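You operate a simulated robot arm through the tools that you are given. There is no shell and no other tool.

Carry out the task below with a simulated robot arm. There is one attempt and no reset: what you move stays moved.

## Task
Space the two fudge cubes on the mesh 15 cm apart with a spacer bar.
Fine: lay the bar of that length across the mesh between the cubes, push a cube square up to each end, put the bar back; the two cubes are left on the mesh on purpose; the cubes in the green tray on the lower shelf stay; the line stays locked off, main switch off and key out. Set down upright: what you pick out.

It is judged by the outcome, as a careful person would: the job done as asked, and still so three seconds after it is handed in. It fails if anything else is knocked over, pushed out of place, dropped, spilled or broken.

## Robot
A 6-joint arm with a three-finger gripper, fixed in place. Base frame: the origin is on the floor under the middle of its stand, x ahead of it, y to its left, z up. Readings come in m, degrees, newtons and seconds.
With the tool pointing down near the work surface it reaches from about 0.84 to 0.9 m from the base axis. Its first joint turns from -166.0 to 166.0 degrees. Payload 4.89 kg.
The TCP is the grasp point between the finger pads, 0.03 m short of the fingertips. In the tool frame z runs along the fingers and y along their closing line. The gripper opens to 0.164 m; its body begins 0.125 m behind the TCP.
Orientation is told as [roll, pitch, yaw] about the base's x, y, z axes, in that order, counted from this pose: with the fingers straight down and closing along the base's y, the tool's x points along the base's -x, its y along +y and its z along -z.

## Interface
- The arm moves only by the tool move_arm. Its argument "motion" is a list of rows, each an object (a shift or turn left out is 0, a gripper value left out holds the last) with "delta_pos": the shift along the base's x, y, z in mm, a list of three; "dr": the turn, a rotation vector about the base's x, y, z in degrees, a list of three; "jaw": the closure, from 0 (fully open) to 1 (shut). In form: [{"delta_pos": [x, y, z], "dr": [rx, ry, rz], "jaw": jaw}, ...]. A call has 1 to 20 rows; each row is the pose to reach, as a shift and turn from the pose commanded when the call began. Rows are played at 5 a second. More than 0.05 m and 8.6 degrees between two rows, or a gripper value outside its range, and nothing of the call is played. A pose out of reach is approached as far as the arm can. The call stops where the force on the tool passes 40 N (or 10 N more than at its start, if that is more) or the arm is blocked; 0.2 s more then pass. Each finger travels about 0.108 m/s and halts on what it meets, pressing with about 21 N; the grip force reading is that of the motor and also rises with nothing between the fingers. The clock runs only during rows and for 0.2 s after the last one: add rows that repeat a pose to give the fingers time. The reply holds the time, the measured pose of the TCP, the force on the tool along the base axes, the opening and the grip force, in the units named above and with some noise, with the torque about the TCP (base axes, N m) and any sound that the robot's microphone picked up.
- Cameras (640 x 400 px; columns grow to the right, rows downward): "scene" is fixed at [0.4012, 0.6489, 1.5045]; the picture's right is [-0.96, -0.27, 0.00], its down [-0.11, 0.38, -0.92] and it looks along [0.25, -0.88, -0.40] (base axes); focal length 327 px, centre (320, 200). "wrist" rides on the gripper at [0.076, -0.002, -0.152] in the tool frame; the picture's right is [0.02, 1.00, 0.00], its down [-0.88, 0.02, -0.47] and it looks along [-0.47, 0.01, 0.88] (tool axes); focal length 247 px, centre (320, 200). There is no depth. A picture from a camera that has moved, and an enlarged one, comes with that camera's place and axes in the base frame and with its lens.
- camera(camera): a new picture of that camera. No time passes.
- raise_lower(by): moves the trunk up (or, below 0, down) by that many m; the arm rides with it, the base frame stays. It gives what a move gives, with no picture.
- close_up(camera, box): a new picture of the part [left, top, right, bottom] of that camera's present view, enlarged. No time passes.
- job_done(): hands the job in; it is judged then, once.

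Places have to be worked out from the pictures, the camera data and where the tool is seen. Open the gripper and draw the arm clear of the work before you hand the job in, unless the task says otherwise.

The tools are called after "Emit:" as a command line: name --argument value ..., lists and objects as JSON in quotes. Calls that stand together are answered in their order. move_arm: Moves the arm, as the interface text tells. Its arguments: {"type":"object","properties":{"motion":{"type":"array"}},"required":["motion"]} The other tools are called the same way: raise_lower (by) moves the trunk up or down; camera (camera) takes a picture; close_up (camera, box) takes an enlarged picture of a part of a camera's view; job_done () hands the job in.

At the start:

```text
t: 0.0
eef_pos: [0.5184, -0.4213, 1.1934]
orientation: [0.0, 0.0, 0.0]
wrist_force: [0.5, 0.2, 0.2]
ft_torque: [0.01, -0.03, 0.01]
finger_gap: 0.1638
finger_force: 0.1
trunk travel left (down, up): [-0.175, 0.215]
```

scene: 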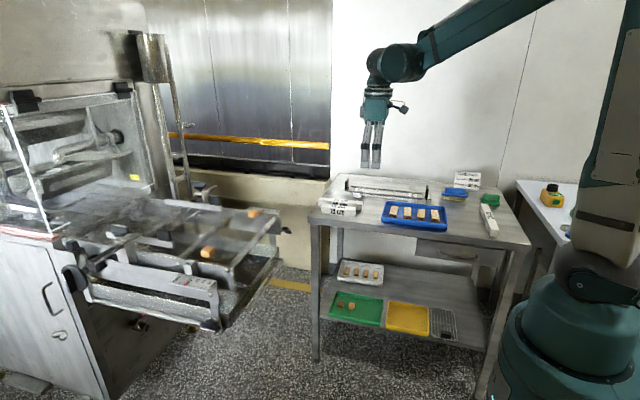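
wrist: 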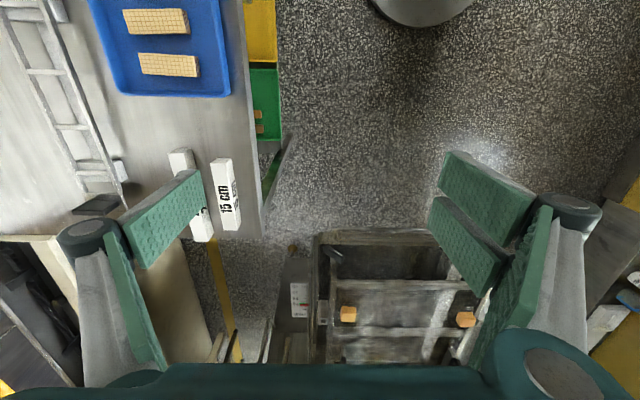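

I'll start by looking closely at the two views to find the bars, the cubes and the mesh.

Emit:
close_up --camera "scene" --box '[300, 150, 540, 300]'

Emit:
close_up --camera "scene" --box '[60, 170, 300, 340]'

Emit:
close_up --camera "wrist" --box '[160, 130, 320, 250]'

Emit:
close_up --camera "wrist" --box '[240, 210, 520, 385]'

```text
2.67 times, centred on (420, 225) of scene
camera zoom: at [0.4012, 0.6489, 1.5045], right [-0.96, -0.27, 0.0], down [-0.11, 0.38, -0.92], along [0.25, -0.88, -0.4], focal length 873 px, centre (53, 133)
```

zoom: 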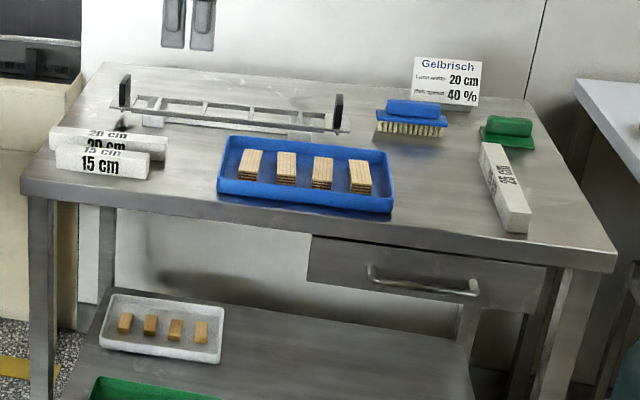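

```text
2.35 times, centred on (180, 255) of scene
camera zoom: at [0.4012, 0.6489, 1.5045], right [-0.96, -0.27, 0.0], down [-0.11, 0.38, -0.92], along [0.25, -0.88, -0.4], focal length 770 px, centre (649, 71)
```

zoom: 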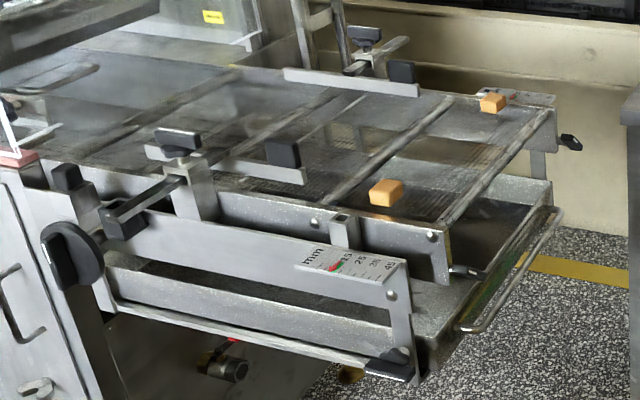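

```text
3.33 times, centred on (240, 190) of wrist
camera zoom: at [0.4422, -0.4241, 1.3452], right [-0.02, 1.0, 0.0], down [0.88, 0.02, 0.47], along [0.47, 0.01, -0.88], focal length 823 px, centre (587, 233)
```

zoom: 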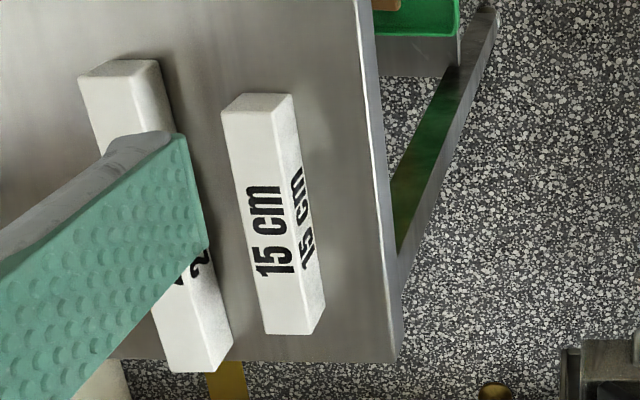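

```text
2.29 times, centred on (380, 298) of wrist
camera zoom: at [0.4422, -0.4241, 1.3452], right [-0.02, 1.0, 0.0], down [0.88, 0.02, 0.47], along [0.47, 0.01, -0.88], focal length 564 px, centre (183, -23)
```

zoom: 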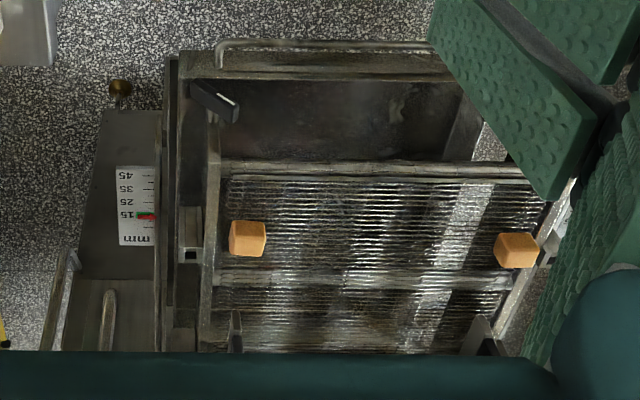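

The bars lie along x on the near left of the table (the front one reads "15 cm", table top about z 0.87) and the cubes sit on the mesh at roughly (0.95, -0.35) and (0.95, -0.07), z about 0.965. I'll move high above the 15 cm bar for a clearer view, staying well above everything.

Emit:
move_arm --motion '[{"delta_pos": [30, -45, 0]}, {"delta_pos": [55, -85, 0]}, {"delta_pos": [80, -125, 0]}, {"delta_pos": [105, -160, 0]}, {"delta_pos": [130, -190, 0]}]'

Emit:
camera --camera "wrist"

Emit:
camera --camera "scene"

```text
refused: row 1 steps farther than a row can; nothing moved
```

```text
taken
camera wrist: at [0.4422, -0.4241, 1.3452], right [-0.02, 1.0, 0.0], down [0.88, 0.02, 0.47], along [0.47, 0.01, -0.88], focal length 247 px, centre (320, 200)
```

wrist: 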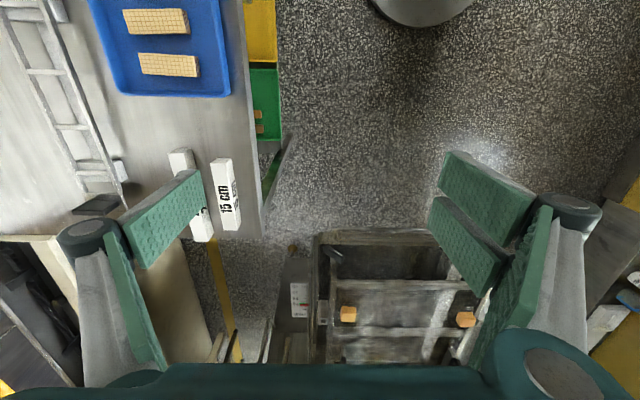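

```text
taken
```

scene: 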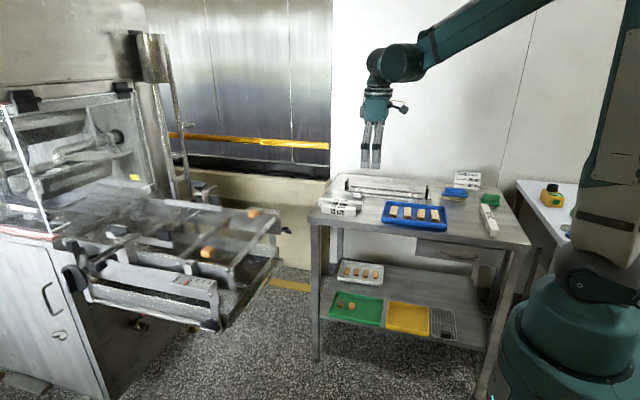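

The first step was 54 mm, over the 50 mm limit, so nothing moved. I'll repeat the same high transit with smaller steps.

Emit:
move_arm --motion '[{"delta_pos": [22, -32, 0]}, {"delta_pos": [44, -64, 0]}, {"delta_pos": [66, -96, 0]}, {"delta_pos": [88, -128, 0]}, {"delta_pos": [110, -160, 0]}, {"delta_pos": [130, -190, 0]}]'

Emit:
camera --camera "wrist"

Emit:
camera --camera "scene"

```text
t: 1.4
eef_pos: [0.6484, -0.6105, 1.1933]
orientation: [0.1, 0.0, -0.1]
wrist_force: [-0.9, 0.8, 1.5]
ft_torque: [-0.15, -0.11, 0.01]
finger_gap: 0.1639
finger_force: 0.1
trunk travel left (down, up): [-0.175, 0.215]
```

```text
taken
camera wrist: at [0.5724, -0.6125, 1.3462], right [-0.02, 1.0, 0.0], down [0.88, 0.02, 0.47], along [0.47, 0.01, -0.88], focal length 247 px, centre (320, 200)
```

wrist: 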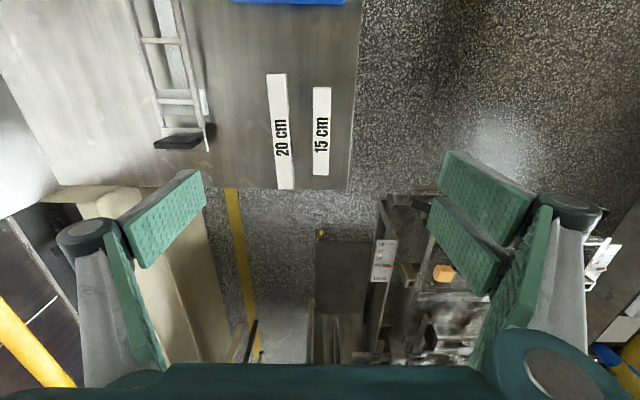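

```text
taken
```

scene: 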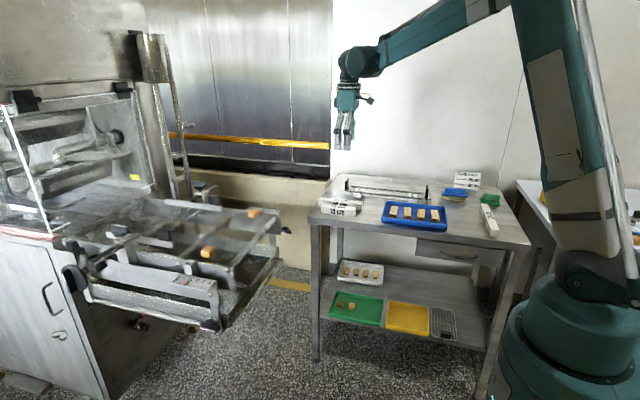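

Emit:
close_up --camera "wrist" --box '[230, 60, 390, 200]'

Emit:
close_up --camera "scene" --box '[305, 180, 375, 225]'

```text
2.86 times, centred on (310, 130) of wrist
camera zoom: at [0.5724, -0.6125, 1.3462], right [-0.02, 1.0, 0.0], down [0.88, 0.02, 0.47], along [0.47, 0.01, -0.88], focal length 706 px, centre (349, 400)
```

zoom: 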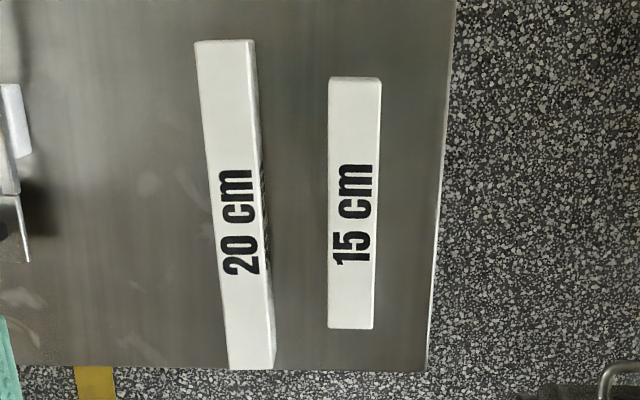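

```text
8.89 times, centred on (340, 202) of scene
camera zoom: at [0.4012, 0.6489, 1.5045], right [-0.96, -0.27, 0.0], down [-0.11, 0.38, -0.92], along [0.25, -0.88, -0.4], focal length 2910 px, centre (142, 178)
```

zoom: 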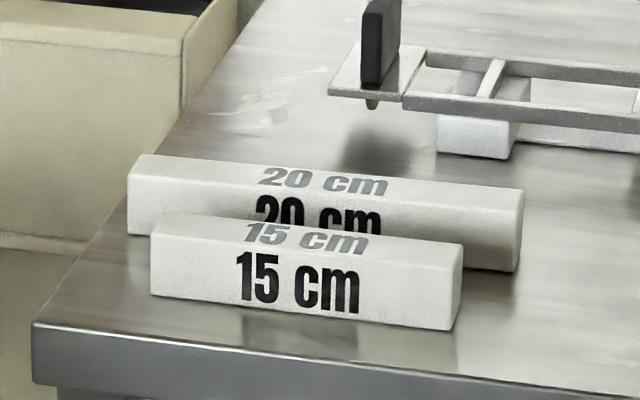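

The top edges of the 15 cm bar come out at x 0.602–0.752, y about -0.623 to -0.594, top z about 0.906, with the 20 cm bar about 40 mm behind it. I'll check finger thickness in the scene view before coming down.

Emit:
close_up --camera "scene" --box '[320, 40, 400, 160]'

Emit:
move_arm --motion '[{"delta_pos": [0, 0, 0], "jaw": 0.7}, {"delta_pos": [0, 0, 0], "jaw": 0.7}, {"delta_pos": [0, 0, 0], "jaw": 0.7}, {"delta_pos": [0, 0, 0], "jaw": 0.7}]'

Emit:
close_up --camera "scene" --box '[320, 40, 400, 160]'

Emit:
camera --camera "wrist"

```text
3.33 times, centred on (360, 100) of scene
camera zoom: at [0.4012, 0.6489, 1.5045], right [-0.96, -0.27, 0.0], down [-0.11, 0.38, -0.92], along [0.25, -0.88, -0.4], focal length 1091 px, centre (187, 533)
```

zoom: 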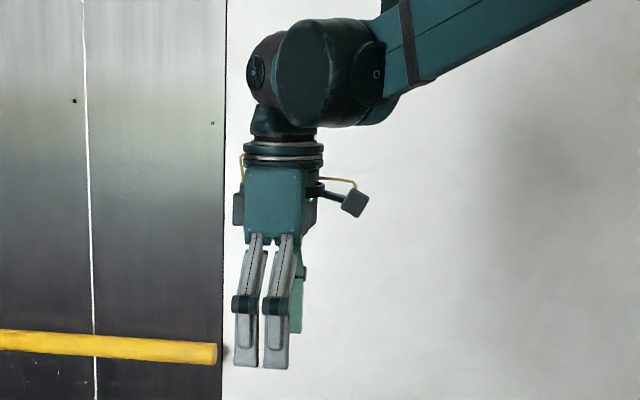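

```text
t: 2.4
eef_pos: [0.6492, -0.6122, 1.1934]
orientation: [0.1, 0.0, -0.1]
wrist_force: [-0.4, -0.7, -1.0]
ft_torque: [-0.02, -0.03, 0.0]
finger_gap: 0.0494
finger_force: 0.0
trunk travel left (down, up): [-0.175, 0.215]
```

```text
3.33 times, centred on (360, 100) of scene
camera zoom: at [0.4012, 0.6489, 1.5045], right [-0.96, -0.27, 0.0], down [-0.11, 0.38, -0.92], along [0.25, -0.88, -0.4], focal length 1091 px, centre (187, 533)
```

zoom: 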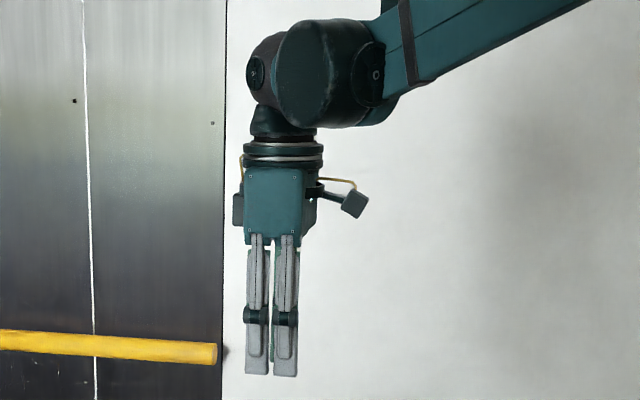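

```text
taken
camera wrist: at [0.5727, -0.6129, 1.3456], right [-0.02, 1.0, 0.0], down [0.88, 0.02, 0.47], along [0.47, 0.01, -0.88], focal length 247 px, centre (320, 200)
```

wrist: 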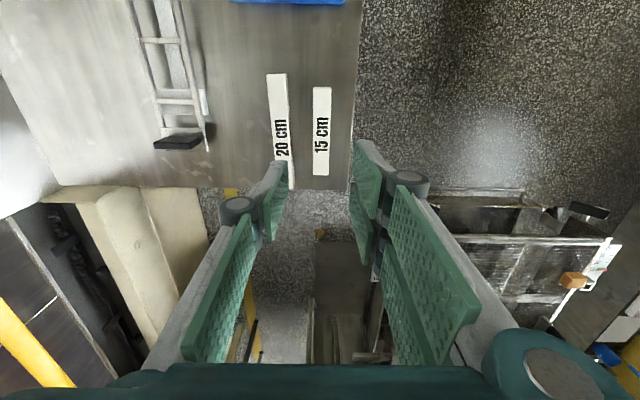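

Jaw 0.7 gives a 49 mm gap, and finger thickness looks about 15 mm, so it fits between the bars. Before picking up, I'll go high above the mesh to look at the cubes and test the reach out there.

Emit:
move_arm --motion '[{"delta_pos": [20, 40, 0]}, {"delta_pos": [40, 80, 0]}, {"delta_pos": [60, 120, 0]}, {"delta_pos": [80, 160, 0]}, {"delta_pos": [100, 200, 0]}, {"delta_pos": [120, 240, 0]}, {"delta_pos": [140, 280, 0]}, {"delta_pos": [160, 320, 0]}, {"delta_pos": [180, 360, 0]}, {"delta_pos": [200, 400, 0]}]'

Emit:
camera --camera "wrist"

Emit:
camera --camera "scene"

```text
t: 4.6
eef_pos: [0.8474, -0.2139, 1.192]
orientation: [0.0, 0.0, 0.0]
wrist_force: [-0.2, -1.3, -0.2]
ft_torque: [0.23, -0.11, -0.01]
finger_gap: 0.049
finger_force: 0.1
trunk travel left (down, up): [-0.175, 0.215]
```

```text
taken
camera wrist: at [0.7716, -0.2158, 1.3434], right [-0.02, 1.0, 0.0], down [0.88, 0.02, 0.47], along [0.47, 0.01, -0.88], focal length 247 px, centre (320, 200)
```

wrist: 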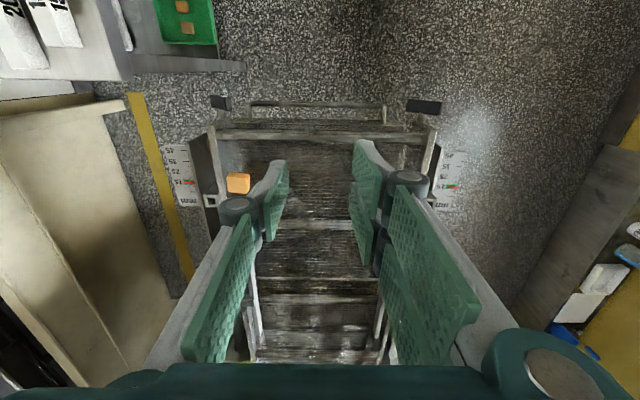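

```text
taken
```

scene: 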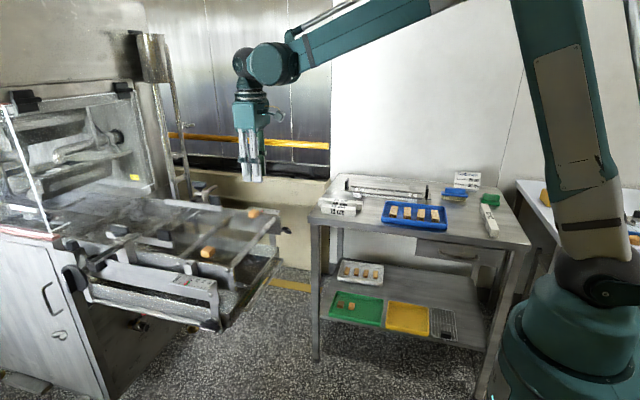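

The cube at the left is confirmed near (0.944, -0.350). Now I'll test the reach with the tool straight down over the middle of the mesh at x 0.95, descending only to z 1.08 (well above the mesh near 0.95).

Emit:
move_arm --motion '[{"delta_pos": [30, 0, 0], "jaw": 1.0}, {"delta_pos": [60, 0, 0]}, {"delta_pos": [90, 0, 0]}, {"delta_pos": [100, 0, -20]}, {"delta_pos": [100, 0, -50]}, {"delta_pos": [100, 0, -80]}, {"delta_pos": [100, 0, -110]}]'

Emit:
camera --camera "wrist"

Emit:
camera --camera "scene"

```text
t: 6.2
eef_pos: [0.9482, -0.2123, 1.0867]
orientation: [0.0, 0.1, 0.0]
wrist_force: [0.2, -0.1, 0.7]
ft_torque: [0.0, -0.08, 0.02]
finger_gap: 0.0002
finger_force: 21.2
trunk travel left (down, up): [-0.175, 0.215]
```

```text
taken
camera wrist: at [0.8717, -0.2144, 1.2376], right [-0.02, 1.0, 0.0], down [0.88, 0.02, 0.47], along [0.47, 0.01, -0.88], focal length 247 px, centre (320, 200)
```

wrist: 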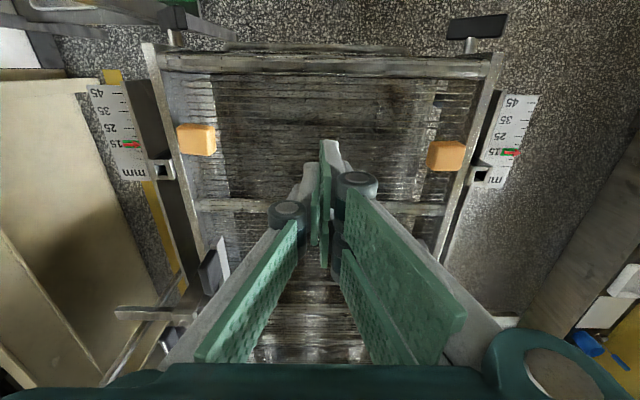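

```text
taken
```

scene: 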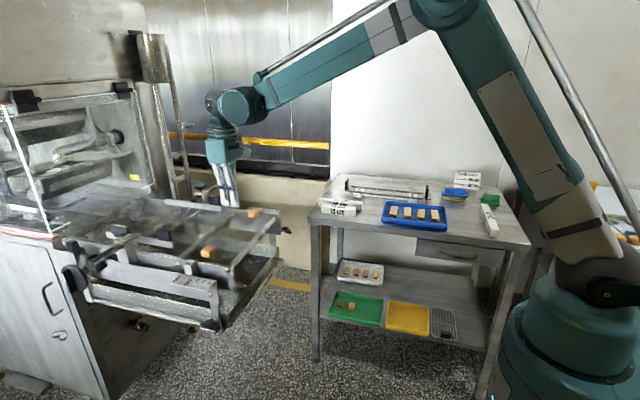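

Reach is fine out here. I'll zoom in on the two cubes and the mesh from this position to measure them.

Emit:
close_up --camera "wrist" --box '[140, 30, 330, 220]'

Emit:
close_up --camera "wrist" --box '[340, 30, 530, 220]'

Emit:
close_up --camera "scene" --box '[150, 180, 300, 290]'

```text
2.11 times, centred on (235, 125) of wrist
camera zoom: at [0.8717, -0.2144, 1.2376], right [-0.02, 1.0, 0.0], down [0.88, 0.02, 0.47], along [0.47, 0.01, -0.88], focal length 520 px, centre (499, 358)
```

zoom: 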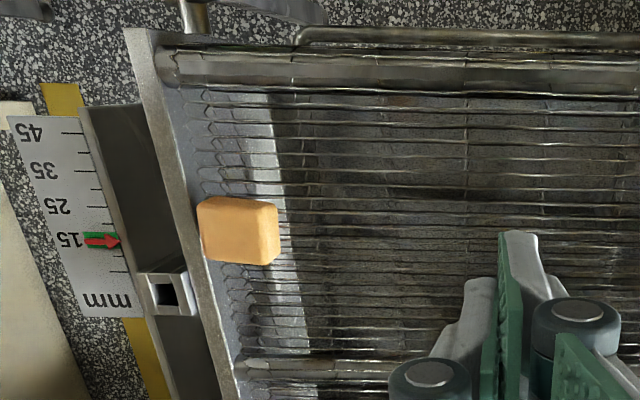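

```text
2.11 times, centred on (435, 125) of wrist
camera zoom: at [0.8717, -0.2144, 1.2376], right [-0.02, 1.0, 0.0], down [0.88, 0.02, 0.47], along [0.47, 0.01, -0.88], focal length 520 px, centre (78, 358)
```

zoom: 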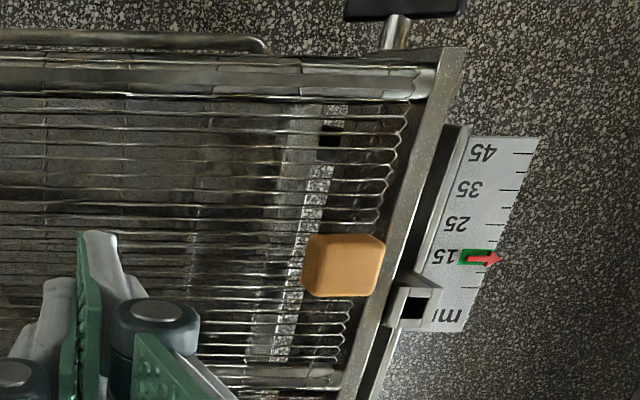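

```text
3.64 times, centred on (225, 235) of scene
camera zoom: at [0.4012, 0.6489, 1.5045], right [-0.96, -0.27, 0.0], down [-0.11, 0.38, -0.92], along [0.25, -0.88, -0.4], focal length 1190 px, centre (666, 73)
```

zoom: 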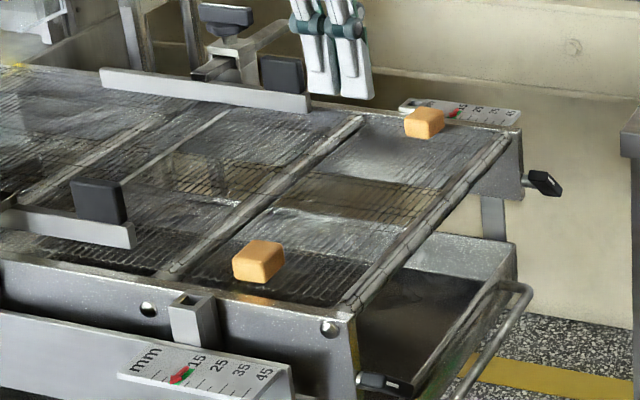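

Cubes are about 30 mm, tops near z 0.98; one is at about (0.942, -0.346) and the other at (0.953, -0.073). The bar will have to lie along y here, so I'll test a +90° yaw in free air at this spot, which also gives me another view of the mesh.

Emit:
move_arm --motion '[{"delta_pos": [0, 0, 20], "dr": [0, 0, 8.4]}, {"delta_pos": [0, 0, 40], "dr": [0, 0, 16.8]}, {"delta_pos": [0, 0, 50], "dr": [0, 0, 25.2]}, {"delta_pos": [0, 0, 50], "dr": [0, 0, 33.6]}, {"delta_pos": [0, 0, 50], "dr": [0, 0, 42]}, {"delta_pos": [0, 0, 50], "dr": [0, 0, 50.4]}, {"delta_pos": [0, 0, 50], "dr": [0, 0, 58.8]}, {"delta_pos": [0, 0, 50], "dr": [0, 0, 67.2]}, {"delta_pos": [0, 0, 50], "dr": [0, 0, 75.6]}, {"delta_pos": [0, 0, 50], "dr": [0, 0, 84]}, {"delta_pos": [0, 0, 50], "dr": [0, 0, 90]}, {"delta_pos": [0, 0, 50], "dr": [0, 0, 90]}]'

Emit:
camera --camera "wrist"

Emit:
camera --camera "scene"

```text
t: 8.8
eef_pos: [0.9485, -0.213, 1.1324]
orientation: [0.0, 0.1, 90.2]
wrist_force: [0.0, 0.1, -0.5]
ft_torque: [0.04, -0.01, -0.05]
finger_gap: 0.0
finger_force: 20.8
trunk travel left (down, up): [-0.175, 0.215]
```

```text
taken
camera wrist: at [0.9504, -0.2894, 1.2854], right [-1.0, -0.02, 0.0], down [-0.02, 0.88, 0.47], along [-0.01, 0.47, -0.88], focal length 247 px, centre (320, 200)
```

wrist: 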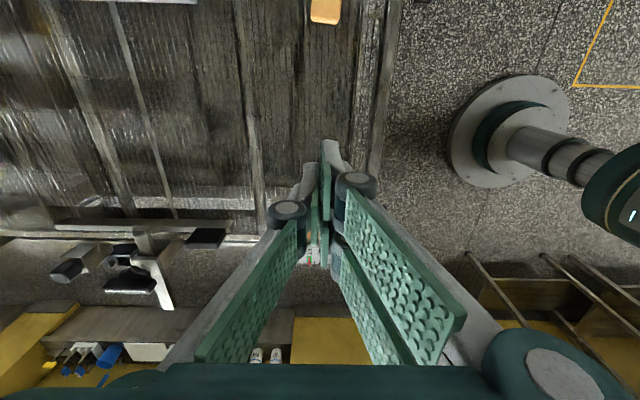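

```text
taken
```

scene: 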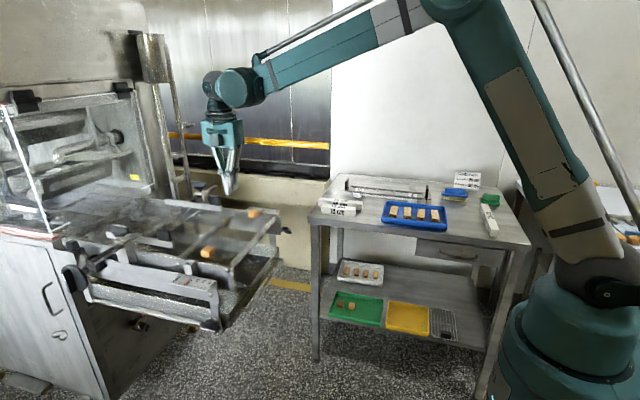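

The +90° yaw works. Now I'll go back over the 15 cm bar, turning back to yaw 0 on the way at safe height and setting the jaw to about 50 mm.

Emit:
move_arm --motion '[{"delta_pos": [-24.7, -36, 10], "dr": [0, 0, -8.2]}, {"delta_pos": [-49.4, -72, 10], "dr": [0, 0, -16.4]}, {"delta_pos": [-74.1, -108, 10], "dr": [0, 0, -24.6]}, {"delta_pos": [-98.8, -144, 10], "dr": [0, 0, -32.8]}, {"delta_pos": [-123.5, -180, 10], "dr": [0, 0, -41]}, {"delta_pos": [-148.2, -216, 10], "dr": [0, 0, -49.2]}, {"delta_pos": [-172.9, -252, 10], "dr": [0, 0, -57.4]}, {"delta_pos": [-197.6, -288, 10], "dr": [0, 0, -65.6]}, {"delta_pos": [-222.3, -324, 0], "dr": [0, 0, -73.8]}, {"delta_pos": [-247, -360, -20], "dr": [0, 0, -82], "jaw": 0.7}, {"delta_pos": [-271, -396, -40], "dr": [0, 0, -90], "jaw": 0.7}, {"delta_pos": [-271, -396, -60], "dr": [0, 0, -90], "jaw": 0.7}, {"delta_pos": [-271, -396, -80], "dr": [0, 0, -90], "jaw": 0.7}, {"delta_pos": [-271, -396, -100], "dr": [0, 0, -90], "jaw": 0.7}, {"delta_pos": [-271, -396, -100], "dr": [0, 0, -90], "jaw": 0.7}]'

Emit:
camera --camera "wrist"

Emit:
camera --camera "scene"

```text
t: 12.0
eef_pos: [0.6775, -0.6092, 1.0315]
orientation: [0.0, -0.1, 0.0]
wrist_force: [0.4, -0.5, -0.4]
ft_torque: [0.05, 0.01, 0.01]
finger_gap: 0.0491
finger_force: 0.0
trunk travel left (down, up): [-0.175, 0.215]
```

```text
taken
camera wrist: at [0.6008, -0.6114, 1.1847], right [-0.02, 1.0, 0.0], down [0.88, 0.02, 0.47], along [0.47, 0.01, -0.88], focal length 247 px, centre (320, 200)
```

wrist: 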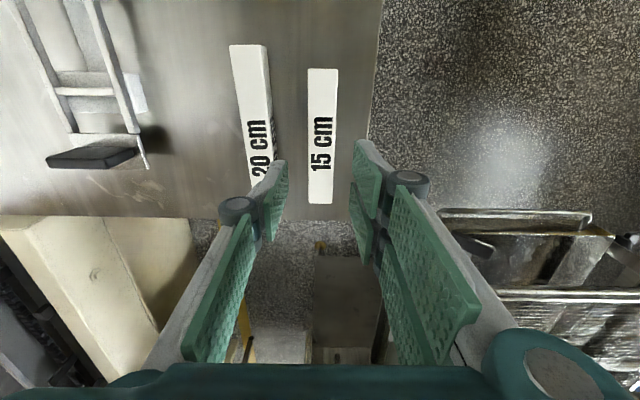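

```text
taken
```

scene: 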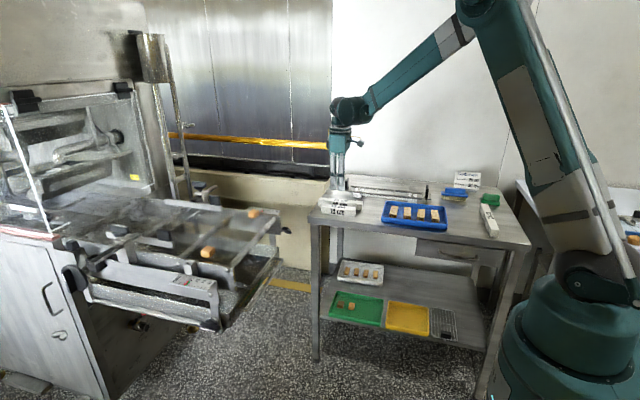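

I'm now above the bar with the jaw at 49 mm. I'll zoom to measure the bar accurately before descending.

Emit:
close_up --camera "wrist" --box '[220, 30, 390, 220]'

Emit:
close_up --camera "scene" --box '[305, 120, 405, 225]'

```text
2.11 times, centred on (305, 125) of wrist
camera zoom: at [0.6008, -0.6114, 1.1847], right [-0.02, 1.0, 0.0], down [0.88, 0.02, 0.47], along [0.47, 0.01, -0.88], focal length 520 px, centre (352, 358)
```

zoom: 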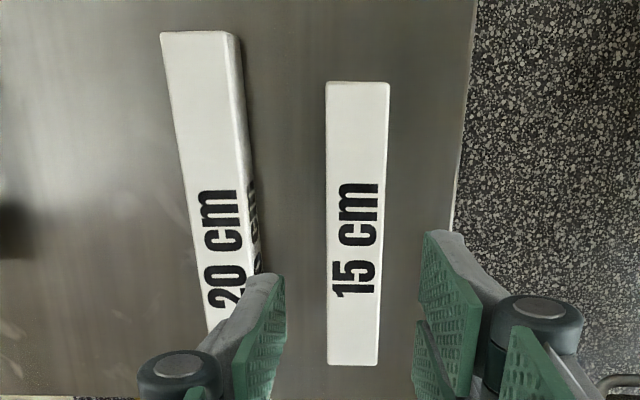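

```text
3.81 times, centred on (355, 172) of scene
camera zoom: at [0.4012, 0.6489, 1.5045], right [-0.96, -0.27, 0.0], down [-0.11, 0.38, -0.92], along [0.25, -0.88, -0.4], focal length 1247 px, centre (187, 305)
```

zoom: 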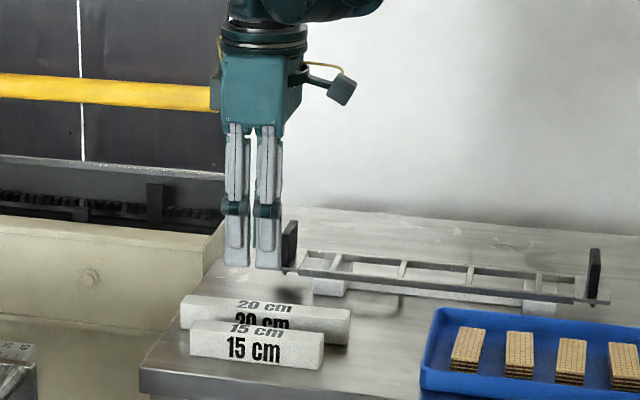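

The bar measures x 0.602–0.7525, y -0.623 to -0.5935 (centre about (0.677, -0.6085)), top at about z 0.907, so the gripper is centred over it. I'll narrow the jaw slightly and descend to TCP z 0.916, leaving the fingertips about 10 mm above the table.

Emit:
move_arm --motion '[{"delta_pos": [0, 0.5, -30], "jaw": 0.72}, {"delta_pos": [0, 0.5, -60], "jaw": 0.72}, {"delta_pos": [0, 0.5, -80], "jaw": 0.72}, {"delta_pos": [0, 0.5, -95], "jaw": 0.72}, {"delta_pos": [0, 0.5, -105], "jaw": 0.72}, {"delta_pos": [0, 0.5, -115], "jaw": 0.72}, {"delta_pos": [0, 0.5, -115], "jaw": 0.72}]'

Emit:
close_up --camera "scene" --box '[300, 140, 400, 225]'

Emit:
camera --camera "wrist"

```text
t: 13.6
eef_pos: [0.6761, -0.6086, 0.9186]
orientation: [0.1, -0.1, -0.1]
wrist_force: [0.3, 0.6, -0.3]
ft_torque: [-0.01, 0.03, -0.02]
finger_gap: 0.0458
finger_force: 0.0
trunk travel left (down, up): [-0.175, 0.215]
```

```text
4.71 times, centred on (350, 182) of scene
camera zoom: at [0.4012, 0.6489, 1.5045], right [-0.96, -0.27, 0.0], down [-0.11, 0.38, -0.92], along [0.25, -0.88, -0.4], focal length 1540 px, centre (179, 282)
```

zoom: 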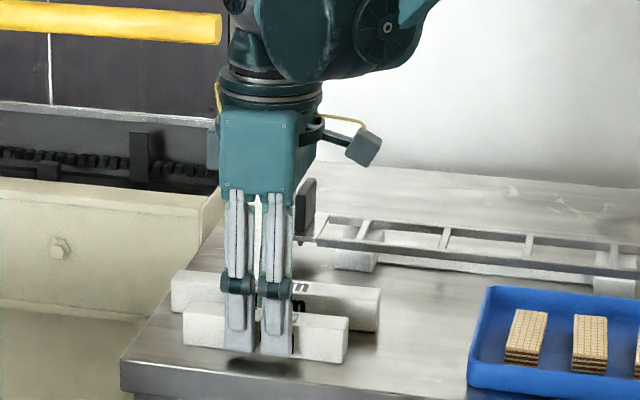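

```text
taken
camera wrist: at [0.6008, -0.6098, 1.0704], right [-0.02, 1.0, 0.0], down [0.88, 0.02, 0.47], along [0.47, 0.01, -0.88], focal length 247 px, centre (320, 200)
```

wrist: 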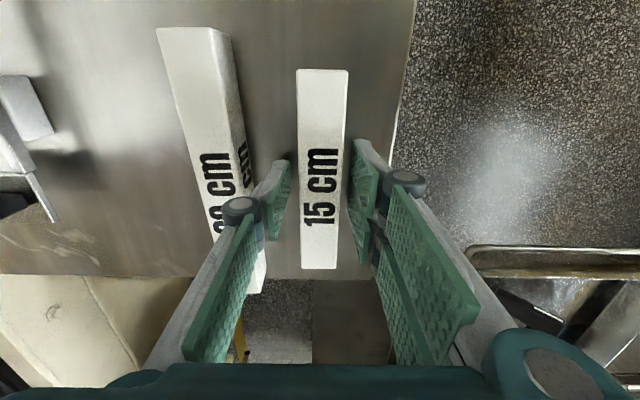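

The fingers straddle the bar cleanly with the table still clear below the tips. I'll lower 4 mm more and close on the bar.

Emit:
move_arm --motion '[{"delta_pos": [0, 0, -4], "jaw": 0.72}, {"delta_pos": [0, 0, -4], "jaw": 0.8}, {"delta_pos": [0, 0, -4], "jaw": 0.85}, {"delta_pos": [0, 0, -4], "jaw": 1.0}, {"delta_pos": [0, 0, -4], "jaw": 1.0}, {"delta_pos": [0, 0, -4], "jaw": 1.0}]'

Emit:
camera --camera "wrist"

```text
t: 15.0
eef_pos: [0.6782, -0.6084, 0.9145]
orientation: [0.0, 0.0, 0.1]
wrist_force: [-0.8, 0.5, -0.4]
ft_torque: [0.01, 0.04, -0.03]
finger_gap: 0.0295
finger_force: 21.2
trunk travel left (down, up): [-0.175, 0.215]
```

```text
taken
camera wrist: at [0.6011, -0.6095, 1.0667], right [-0.02, 1.0, 0.0], down [0.88, 0.02, 0.47], along [0.47, 0.01, -0.88], focal length 247 px, centre (320, 200)
```

wrist: 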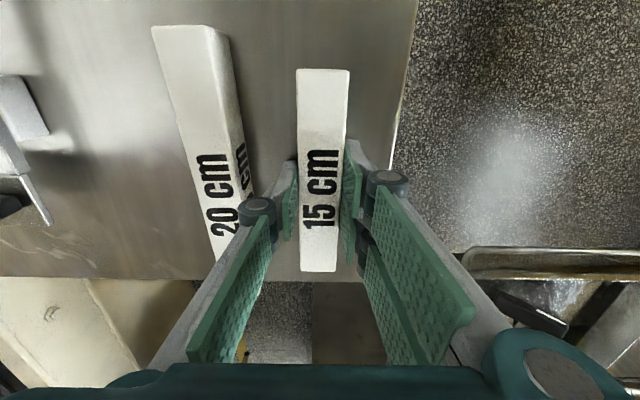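

The bar is gripped (gap 29.5 mm, 21 N). I'll lift it straight up slowly and check that it comes along level.

Emit:
move_arm --motion '[{"delta_pos": [0, 0, 5]}, {"delta_pos": [0, 0, 12]}, {"delta_pos": [0, 0, 25]}, {"delta_pos": [0, 0, 50]}, {"delta_pos": [0, 0, 80]}, {"delta_pos": [0, 0, 110]}, {"delta_pos": [0, 0, 140]}, {"delta_pos": [0, 0, 170]}, {"delta_pos": [0, 0, 200]}, {"delta_pos": [0, 0, 200]}]'

Emit:
camera --camera "wrist"

Emit:
camera --camera "scene"

```text
t: 17.2
eef_pos: [0.6792, -0.608, 1.1135]
orientation: [0.0, 0.0, 0.0]
wrist_force: [0.2, 0.8, -1.0]
ft_torque: [-0.06, -0.04, 0.01]
finger_gap: 0.0297
finger_force: 21.1
trunk travel left (down, up): [-0.175, 0.215]
```

```text
taken
camera wrist: at [0.603, -0.6102, 1.2657], right [-0.02, 1.0, 0.0], down [0.88, 0.02, 0.47], along [0.47, 0.01, -0.88], focal length 247 px, centre (320, 200)
```

wrist: 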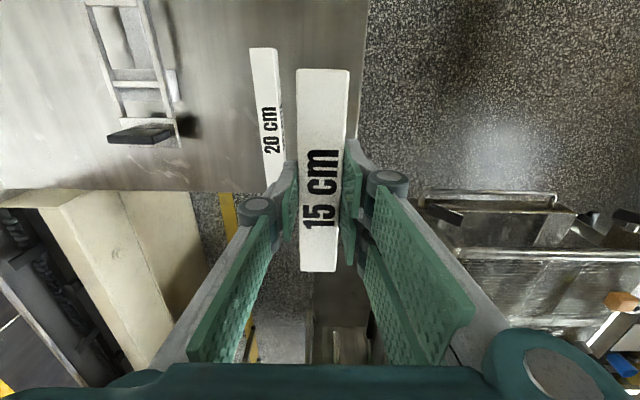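

```text
taken
```

scene: 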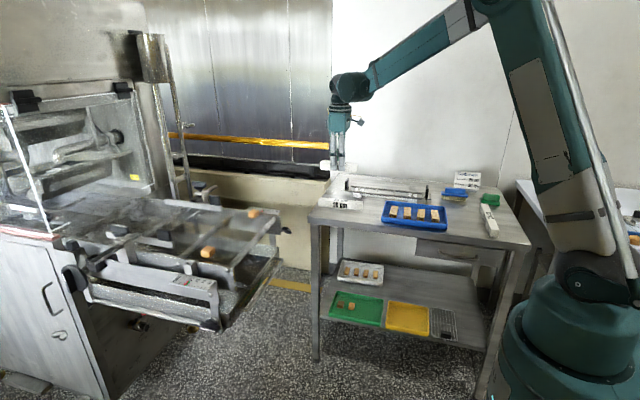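

The bar is level and about centred in the grip. I'll carry it high to above the middle of the mesh, turning it +90° so it lies along y.

Emit:
move_arm --motion '[{"delta_pos": [24.5, 36.1, 10], "dr": [0, 0, 8.2]}, {"delta_pos": [49, 72.3, 20], "dr": [0, 0, 16.4]}, {"delta_pos": [73.5, 108.4, 20], "dr": [0, 0, 24.6]}, {"delta_pos": [98, 144.5, 20], "dr": [0, 0, 32.8]}, {"delta_pos": [122.5, 180.7, 20], "dr": [0, 0, 41]}, {"delta_pos": [147, 216.8, 20], "dr": [0, 0, 49.2]}, {"delta_pos": [171.5, 253, 20], "dr": [0, 0, 57.4]}, {"delta_pos": [196, 289, 20], "dr": [0, 0, 65.6]}, {"delta_pos": [220.5, 325.3, 20], "dr": [0, 0, 73.8]}, {"delta_pos": [245, 361.4, 20], "dr": [0, 0, 82]}, {"delta_pos": [270, 397.5, 10], "dr": [0, 0, 90]}, {"delta_pos": [270, 397.5, 0], "dr": [0, 0, 90]}, {"delta_pos": [270, 397.5, 0], "dr": [0, 0, 90]}]'

Emit:
camera --camera "wrist"

Emit:
camera --camera "scene"

```text
t: 20.0
eef_pos: [0.948, -0.2099, 1.1127]
orientation: [0.0, 0.1, 89.9]
wrist_force: [0.6, -0.7, -1.8]
ft_torque: [-0.1, 0.11, -0.01]
finger_gap: 0.0294
finger_force: 21.8
trunk travel left (down, up): [-0.175, 0.215]
```

```text
taken
camera wrist: at [0.9498, -0.2851, 1.2645], right [-1.0, -0.02, 0.0], down [-0.02, 0.88, 0.47], along [-0.01, 0.47, -0.88], focal length 247 px, centre (320, 200)
```

wrist: 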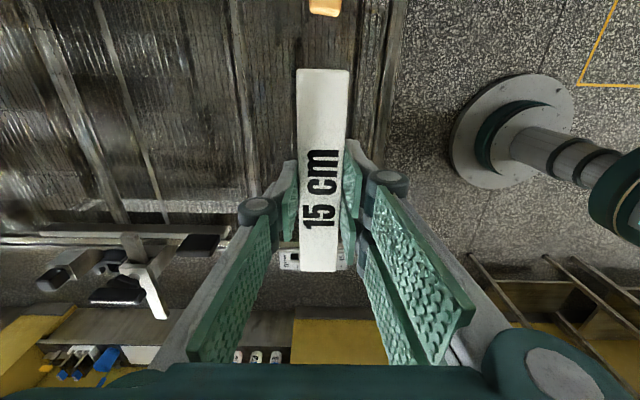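

```text
taken
```

scene: 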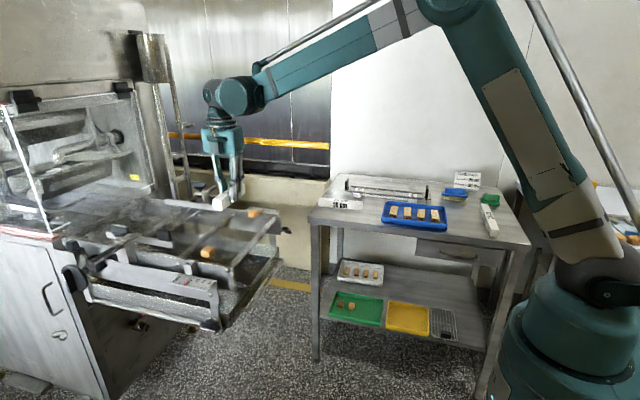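

The bar is now aligned along y above the mesh centre. I'll descend to TCP z 1.015, where the bar's underside should still be about 25 mm above the mesh, and look.

Emit:
move_arm --motion '[{"delta_pos": [1, 0, -30]}, {"delta_pos": [1, 0, -55]}, {"delta_pos": [1, 0, -75]}, {"delta_pos": [1, 0, -90]}, {"delta_pos": [1, 0, -98]}, {"delta_pos": [1, 0, -98]}]'

Emit:
close_up --camera "scene" --box '[150, 160, 300, 270]'

Emit:
camera --camera "wrist"

```text
t: 21.4
eef_pos: [0.9469, -0.2085, 1.0162]
orientation: [0.0, 0.0, 89.9]
wrist_force: [0.2, 0.8, -0.6]
ft_torque: [0.0, 0.01, 0.04]
finger_gap: 0.0296
finger_force: 21.1
trunk travel left (down, up): [-0.175, 0.215]
```

```text
3.64 times, centred on (225, 215) of scene
camera zoom: at [0.4012, 0.6489, 1.5045], right [-0.96, -0.27, 0.0], down [-0.11, 0.38, -0.92], along [0.25, -0.88, -0.4], focal length 1190 px, centre (666, 146)
```

zoom: 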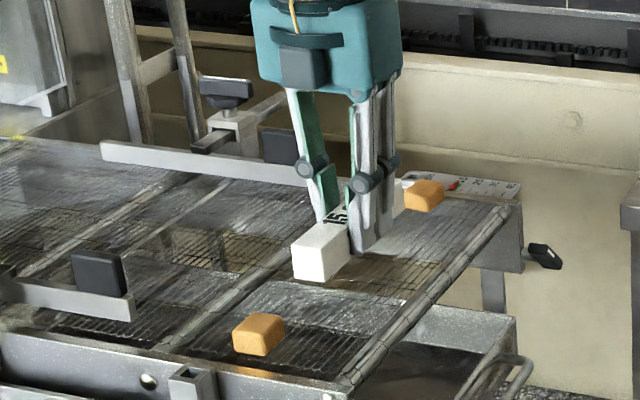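

```text
taken
camera wrist: at [0.9495, -0.2868, 1.1679], right [-1.0, -0.02, 0.0], down [-0.02, 0.88, 0.47], along [-0.01, 0.47, -0.88], focal length 247 px, centre (320, 200)
```

wrist: 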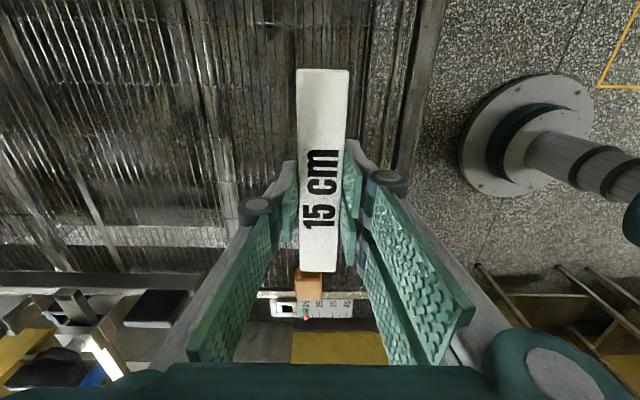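

The bar hangs clear above the mesh, and the nearer cube appears to be offset slightly to +x of the bar's line. I'll zoom closely to get the cube height and the mesh level before setting down.

Emit:
close_up --camera "scene" --box '[195, 215, 255, 260]'

Emit:
close_up --camera "scene" --box '[220, 195, 280, 240]'

```text
8.89 times, centred on (225, 238) of scene
camera zoom: at [0.4012, 0.6489, 1.5045], right [-0.96, -0.27, 0.0], down [-0.11, 0.38, -0.92], along [0.25, -0.88, -0.4], focal length 2910 px, centre (1164, -133)
```

zoom: 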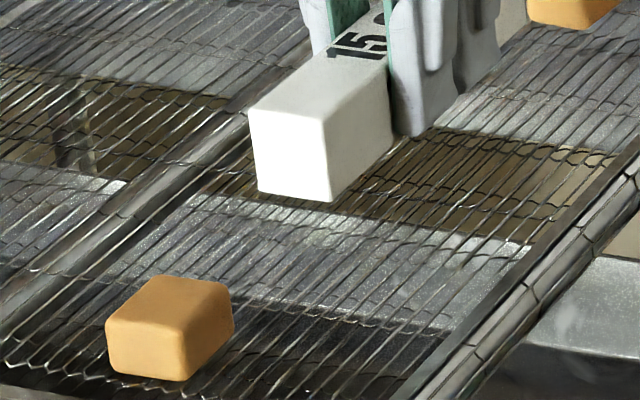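

```text
8.89 times, centred on (250, 218) of scene
camera zoom: at [0.4012, 0.6489, 1.5045], right [-0.96, -0.27, 0.0], down [-0.11, 0.38, -0.92], along [0.25, -0.88, -0.4], focal length 2910 px, centre (942, 44)
```

zoom: 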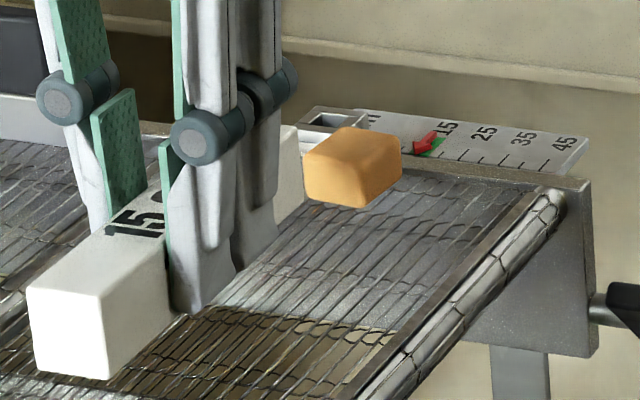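

The cubes look about 28 × 28 × 20 mm, and the mesh surface about z 0.953. I'll lower the bar in small steps, watching the vertical force for contact.

Emit:
move_arm --motion '[{"delta_pos": [0, 0, -6]}, {"delta_pos": [0, 0, -12]}, {"delta_pos": [0, 0, -17]}, {"delta_pos": [0, 0, -17]}]'

Emit:
close_up --camera "scene" --box '[195, 195, 270, 255]'

```text
t: 22.4
eef_pos: [0.9491, -0.21, 0.9999]
orientation: [0.1, 0.1, 90.0]
wrist_force: [0.6, 0.3, -0.6]
ft_torque: [0.01, -0.02, 0.03]
finger_gap: 0.0298
finger_force: 21.0
trunk travel left (down, up): [-0.175, 0.215]
```

```text
6.67 times, centred on (232, 225) of scene
camera zoom: at [0.4012, 0.6489, 1.5045], right [-0.96, -0.27, 0.0], down [-0.11, 0.38, -0.92], along [0.25, -0.88, -0.4], focal length 2182 px, centre (903, 33)
```

zoom: 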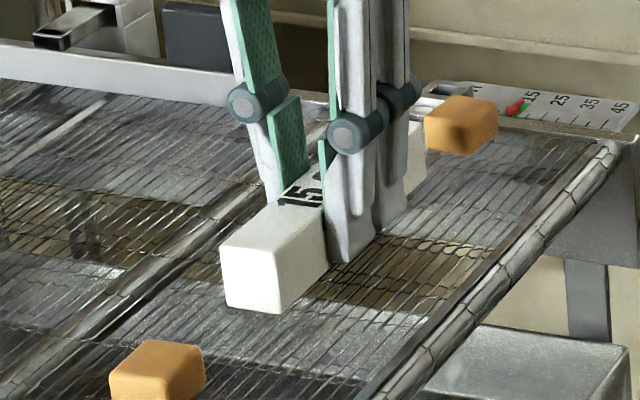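

No contact yet. I'll continue down 8 mm, then check forces.

Emit:
move_arm --motion '[{"delta_pos": [0, 0, -3]}, {"delta_pos": [0, 0, -6]}, {"delta_pos": [0, 0, -6]}]'

Emit:
close_up --camera "scene" --box '[195, 195, 270, 255]'

```text
t: 23.2
eef_pos: [0.9481, -0.2105, 0.9931]
orientation: [0.0, 0.0, 90.1]
wrist_force: [0.5, -0.2, -1.7]
ft_torque: [-0.03, 0.0, 0.01]
finger_gap: 0.0294
finger_force: 20.6
trunk travel left (down, up): [-0.175, 0.215]
```

```text
6.67 times, centred on (232, 225) of scene
camera zoom: at [0.4012, 0.6489, 1.5045], right [-0.96, -0.27, 0.0], down [-0.11, 0.38, -0.92], along [0.25, -0.88, -0.4], focal length 2182 px, centre (903, 33)
```

zoom: 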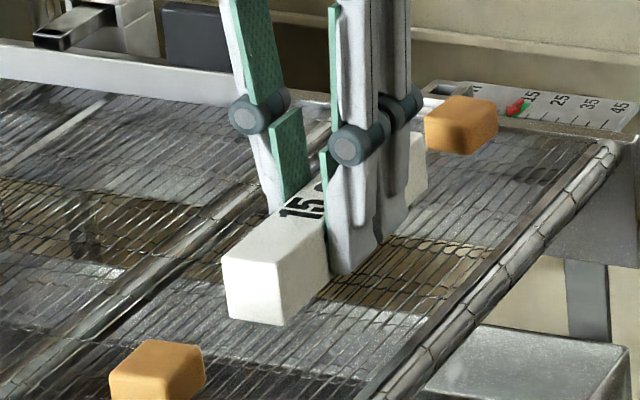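

Force still at noise level. Lowering another 3 mm in 1 mm steps.

Emit:
move_arm --motion '[{"delta_pos": [0, 0, -1]}, {"delta_pos": [0, 0, -2]}, {"delta_pos": [0, 0, -3]}]'

```text
t: 24.0
eef_pos: [0.9484, -0.2107, 0.9893]
orientation: [-0.1, 0.0, 89.9]
wrist_force: [0.5, -0.7, -1.7]
ft_torque: [0.0, 0.02, 0.0]
finger_gap: 0.0296
finger_force: 20.7
trunk travel left (down, up): [-0.175, 0.215]
```

The reading still shows no contact at TCP z 0.989. Continuing down in 1 mm steps.

Emit:
move_arm --motion '[{"delta_pos": [0, 0, -1]}, {"delta_pos": [0, 0, -2]}, {"delta_pos": [0, 0, -2]}]'

Emit:
close_up --camera "scene" --box '[195, 195, 270, 255]'

```text
t: 24.8
eef_pos: [0.9483, -0.2118, 0.9902]
orientation: [-0.1, 0.0, 90.0]
wrist_force: [5.4, -4.3, 18.6]
ft_torque: [-0.02, -0.16, -0.01]
finger_gap: 0.0296
finger_force: 21.4
trunk travel left (down, up): [-0.175, 0.215]
```

```text
6.67 times, centred on (232, 225) of scene
camera zoom: at [0.4012, 0.6489, 1.5045], right [-0.96, -0.27, 0.0], down [-0.11, 0.38, -0.92], along [0.25, -0.88, -0.4], focal length 2182 px, centre (903, 33)
```

zoom: 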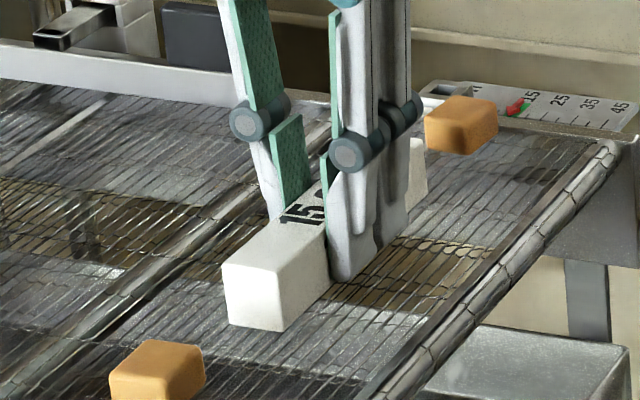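

The bar has touched the mesh (18.6 N up) at a commanded TCP z near 0.9885. I'll ease back 1 mm to unload, then open gently.

Emit:
move_arm --motion '[{"delta_pos": [0, 0, 1]}, {"delta_pos": [0, 0, 1]}, {"delta_pos": [0, 0, 1], "jaw": 0.78}, {"delta_pos": [0, 0, 1], "jaw": 0.72}, {"delta_pos": [0, 0, 1], "jaw": 0.66}, {"delta_pos": [0, 0, 1], "jaw": 0.66}]'

Emit:
camera --camera "wrist"

Emit:
close_up --camera "scene" --box '[195, 195, 270, 255]'

```text
t: 26.2
eef_pos: [0.9489, -0.2103, 0.9887]
orientation: [0.0, -0.1, 90.0]
wrist_force: [-0.6, -0.5, -0.1]
ft_torque: [0.01, 0.03, -0.03]
finger_gap: 0.0558
finger_force: 0.0
trunk travel left (down, up): [-0.175, 0.215]
```

```text
taken
camera wrist: at [0.9506, -0.2869, 1.1416], right [-1.0, -0.02, 0.0], down [-0.02, 0.88, 0.47], along [-0.01, 0.47, -0.88], focal length 247 px, centre (320, 200)
```

wrist: 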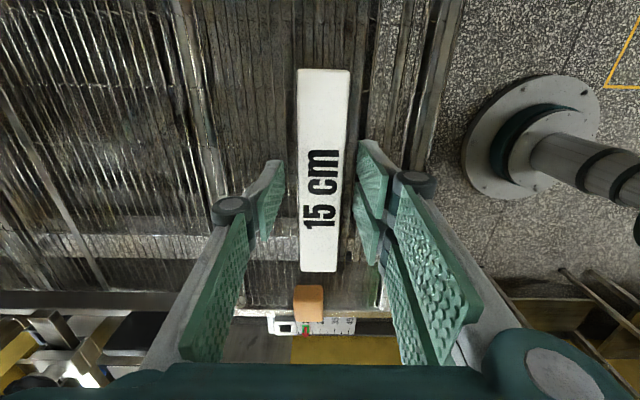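

```text
6.67 times, centred on (232, 225) of scene
camera zoom: at [0.4012, 0.6489, 1.5045], right [-0.96, -0.27, 0.0], down [-0.11, 0.38, -0.92], along [0.25, -0.88, -0.4], focal length 2182 px, centre (903, 33)
```

zoom: 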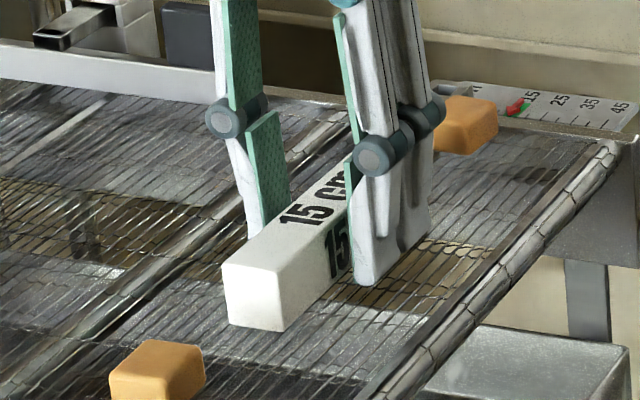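

The bar stands released on the mesh. I'll rise clear and move over the farther cube (y about -0.346), keeping this yaw, to look at it between the fingers.

Emit:
move_arm --motion '[{"delta_pos": [0, 0, 15]}, {"delta_pos": [0, 0, 35]}, {"delta_pos": [0, 0, 60]}, {"delta_pos": [0, 0, 70]}, {"delta_pos": [0, -35, 70]}, {"delta_pos": [0, -70, 70]}, {"delta_pos": [0, -105, 70]}, {"delta_pos": [0, -135, 70]}, {"delta_pos": [0, -135, 70]}]'

Emit:
camera --camera "wrist"

Emit:
close_up --camera "scene" --box '[180, 170, 290, 260]'

```text
t: 28.2
eef_pos: [0.9489, -0.3479, 1.0578]
orientation: [-0.1, 0.0, 90.0]
wrist_force: [-0.1, 0.0, 0.0]
ft_torque: [0.05, -0.01, 0.04]
finger_gap: 0.0556
finger_force: 0.1
trunk travel left (down, up): [-0.175, 0.215]
```

```text
taken
camera wrist: at [0.9507, -0.4236, 1.2103], right [-1.0, -0.02, 0.0], down [-0.02, 0.88, 0.47], along [-0.01, 0.47, -0.88], focal length 247 px, centre (320, 200)
```

wrist: 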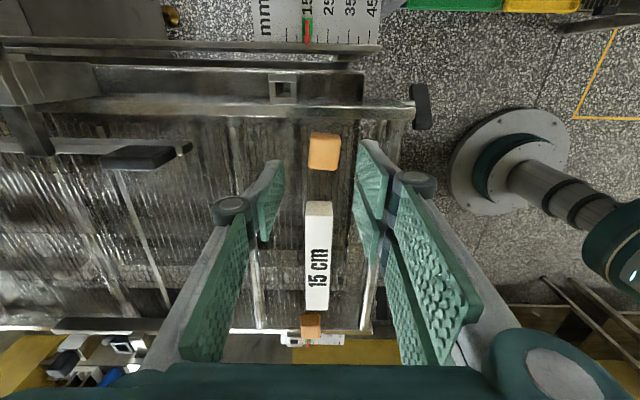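

```text
4.44 times, centred on (235, 215) of scene
camera zoom: at [0.4012, 0.6489, 1.5045], right [-0.96, -0.27, 0.0], down [-0.11, 0.38, -0.92], along [0.25, -0.88, -0.4], focal length 1455 px, centre (698, 133)
```

zoom: 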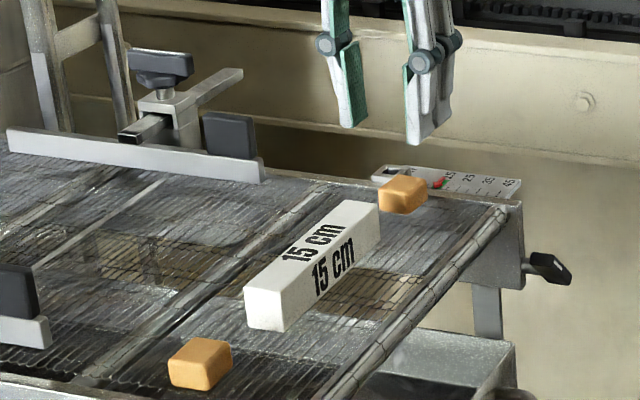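

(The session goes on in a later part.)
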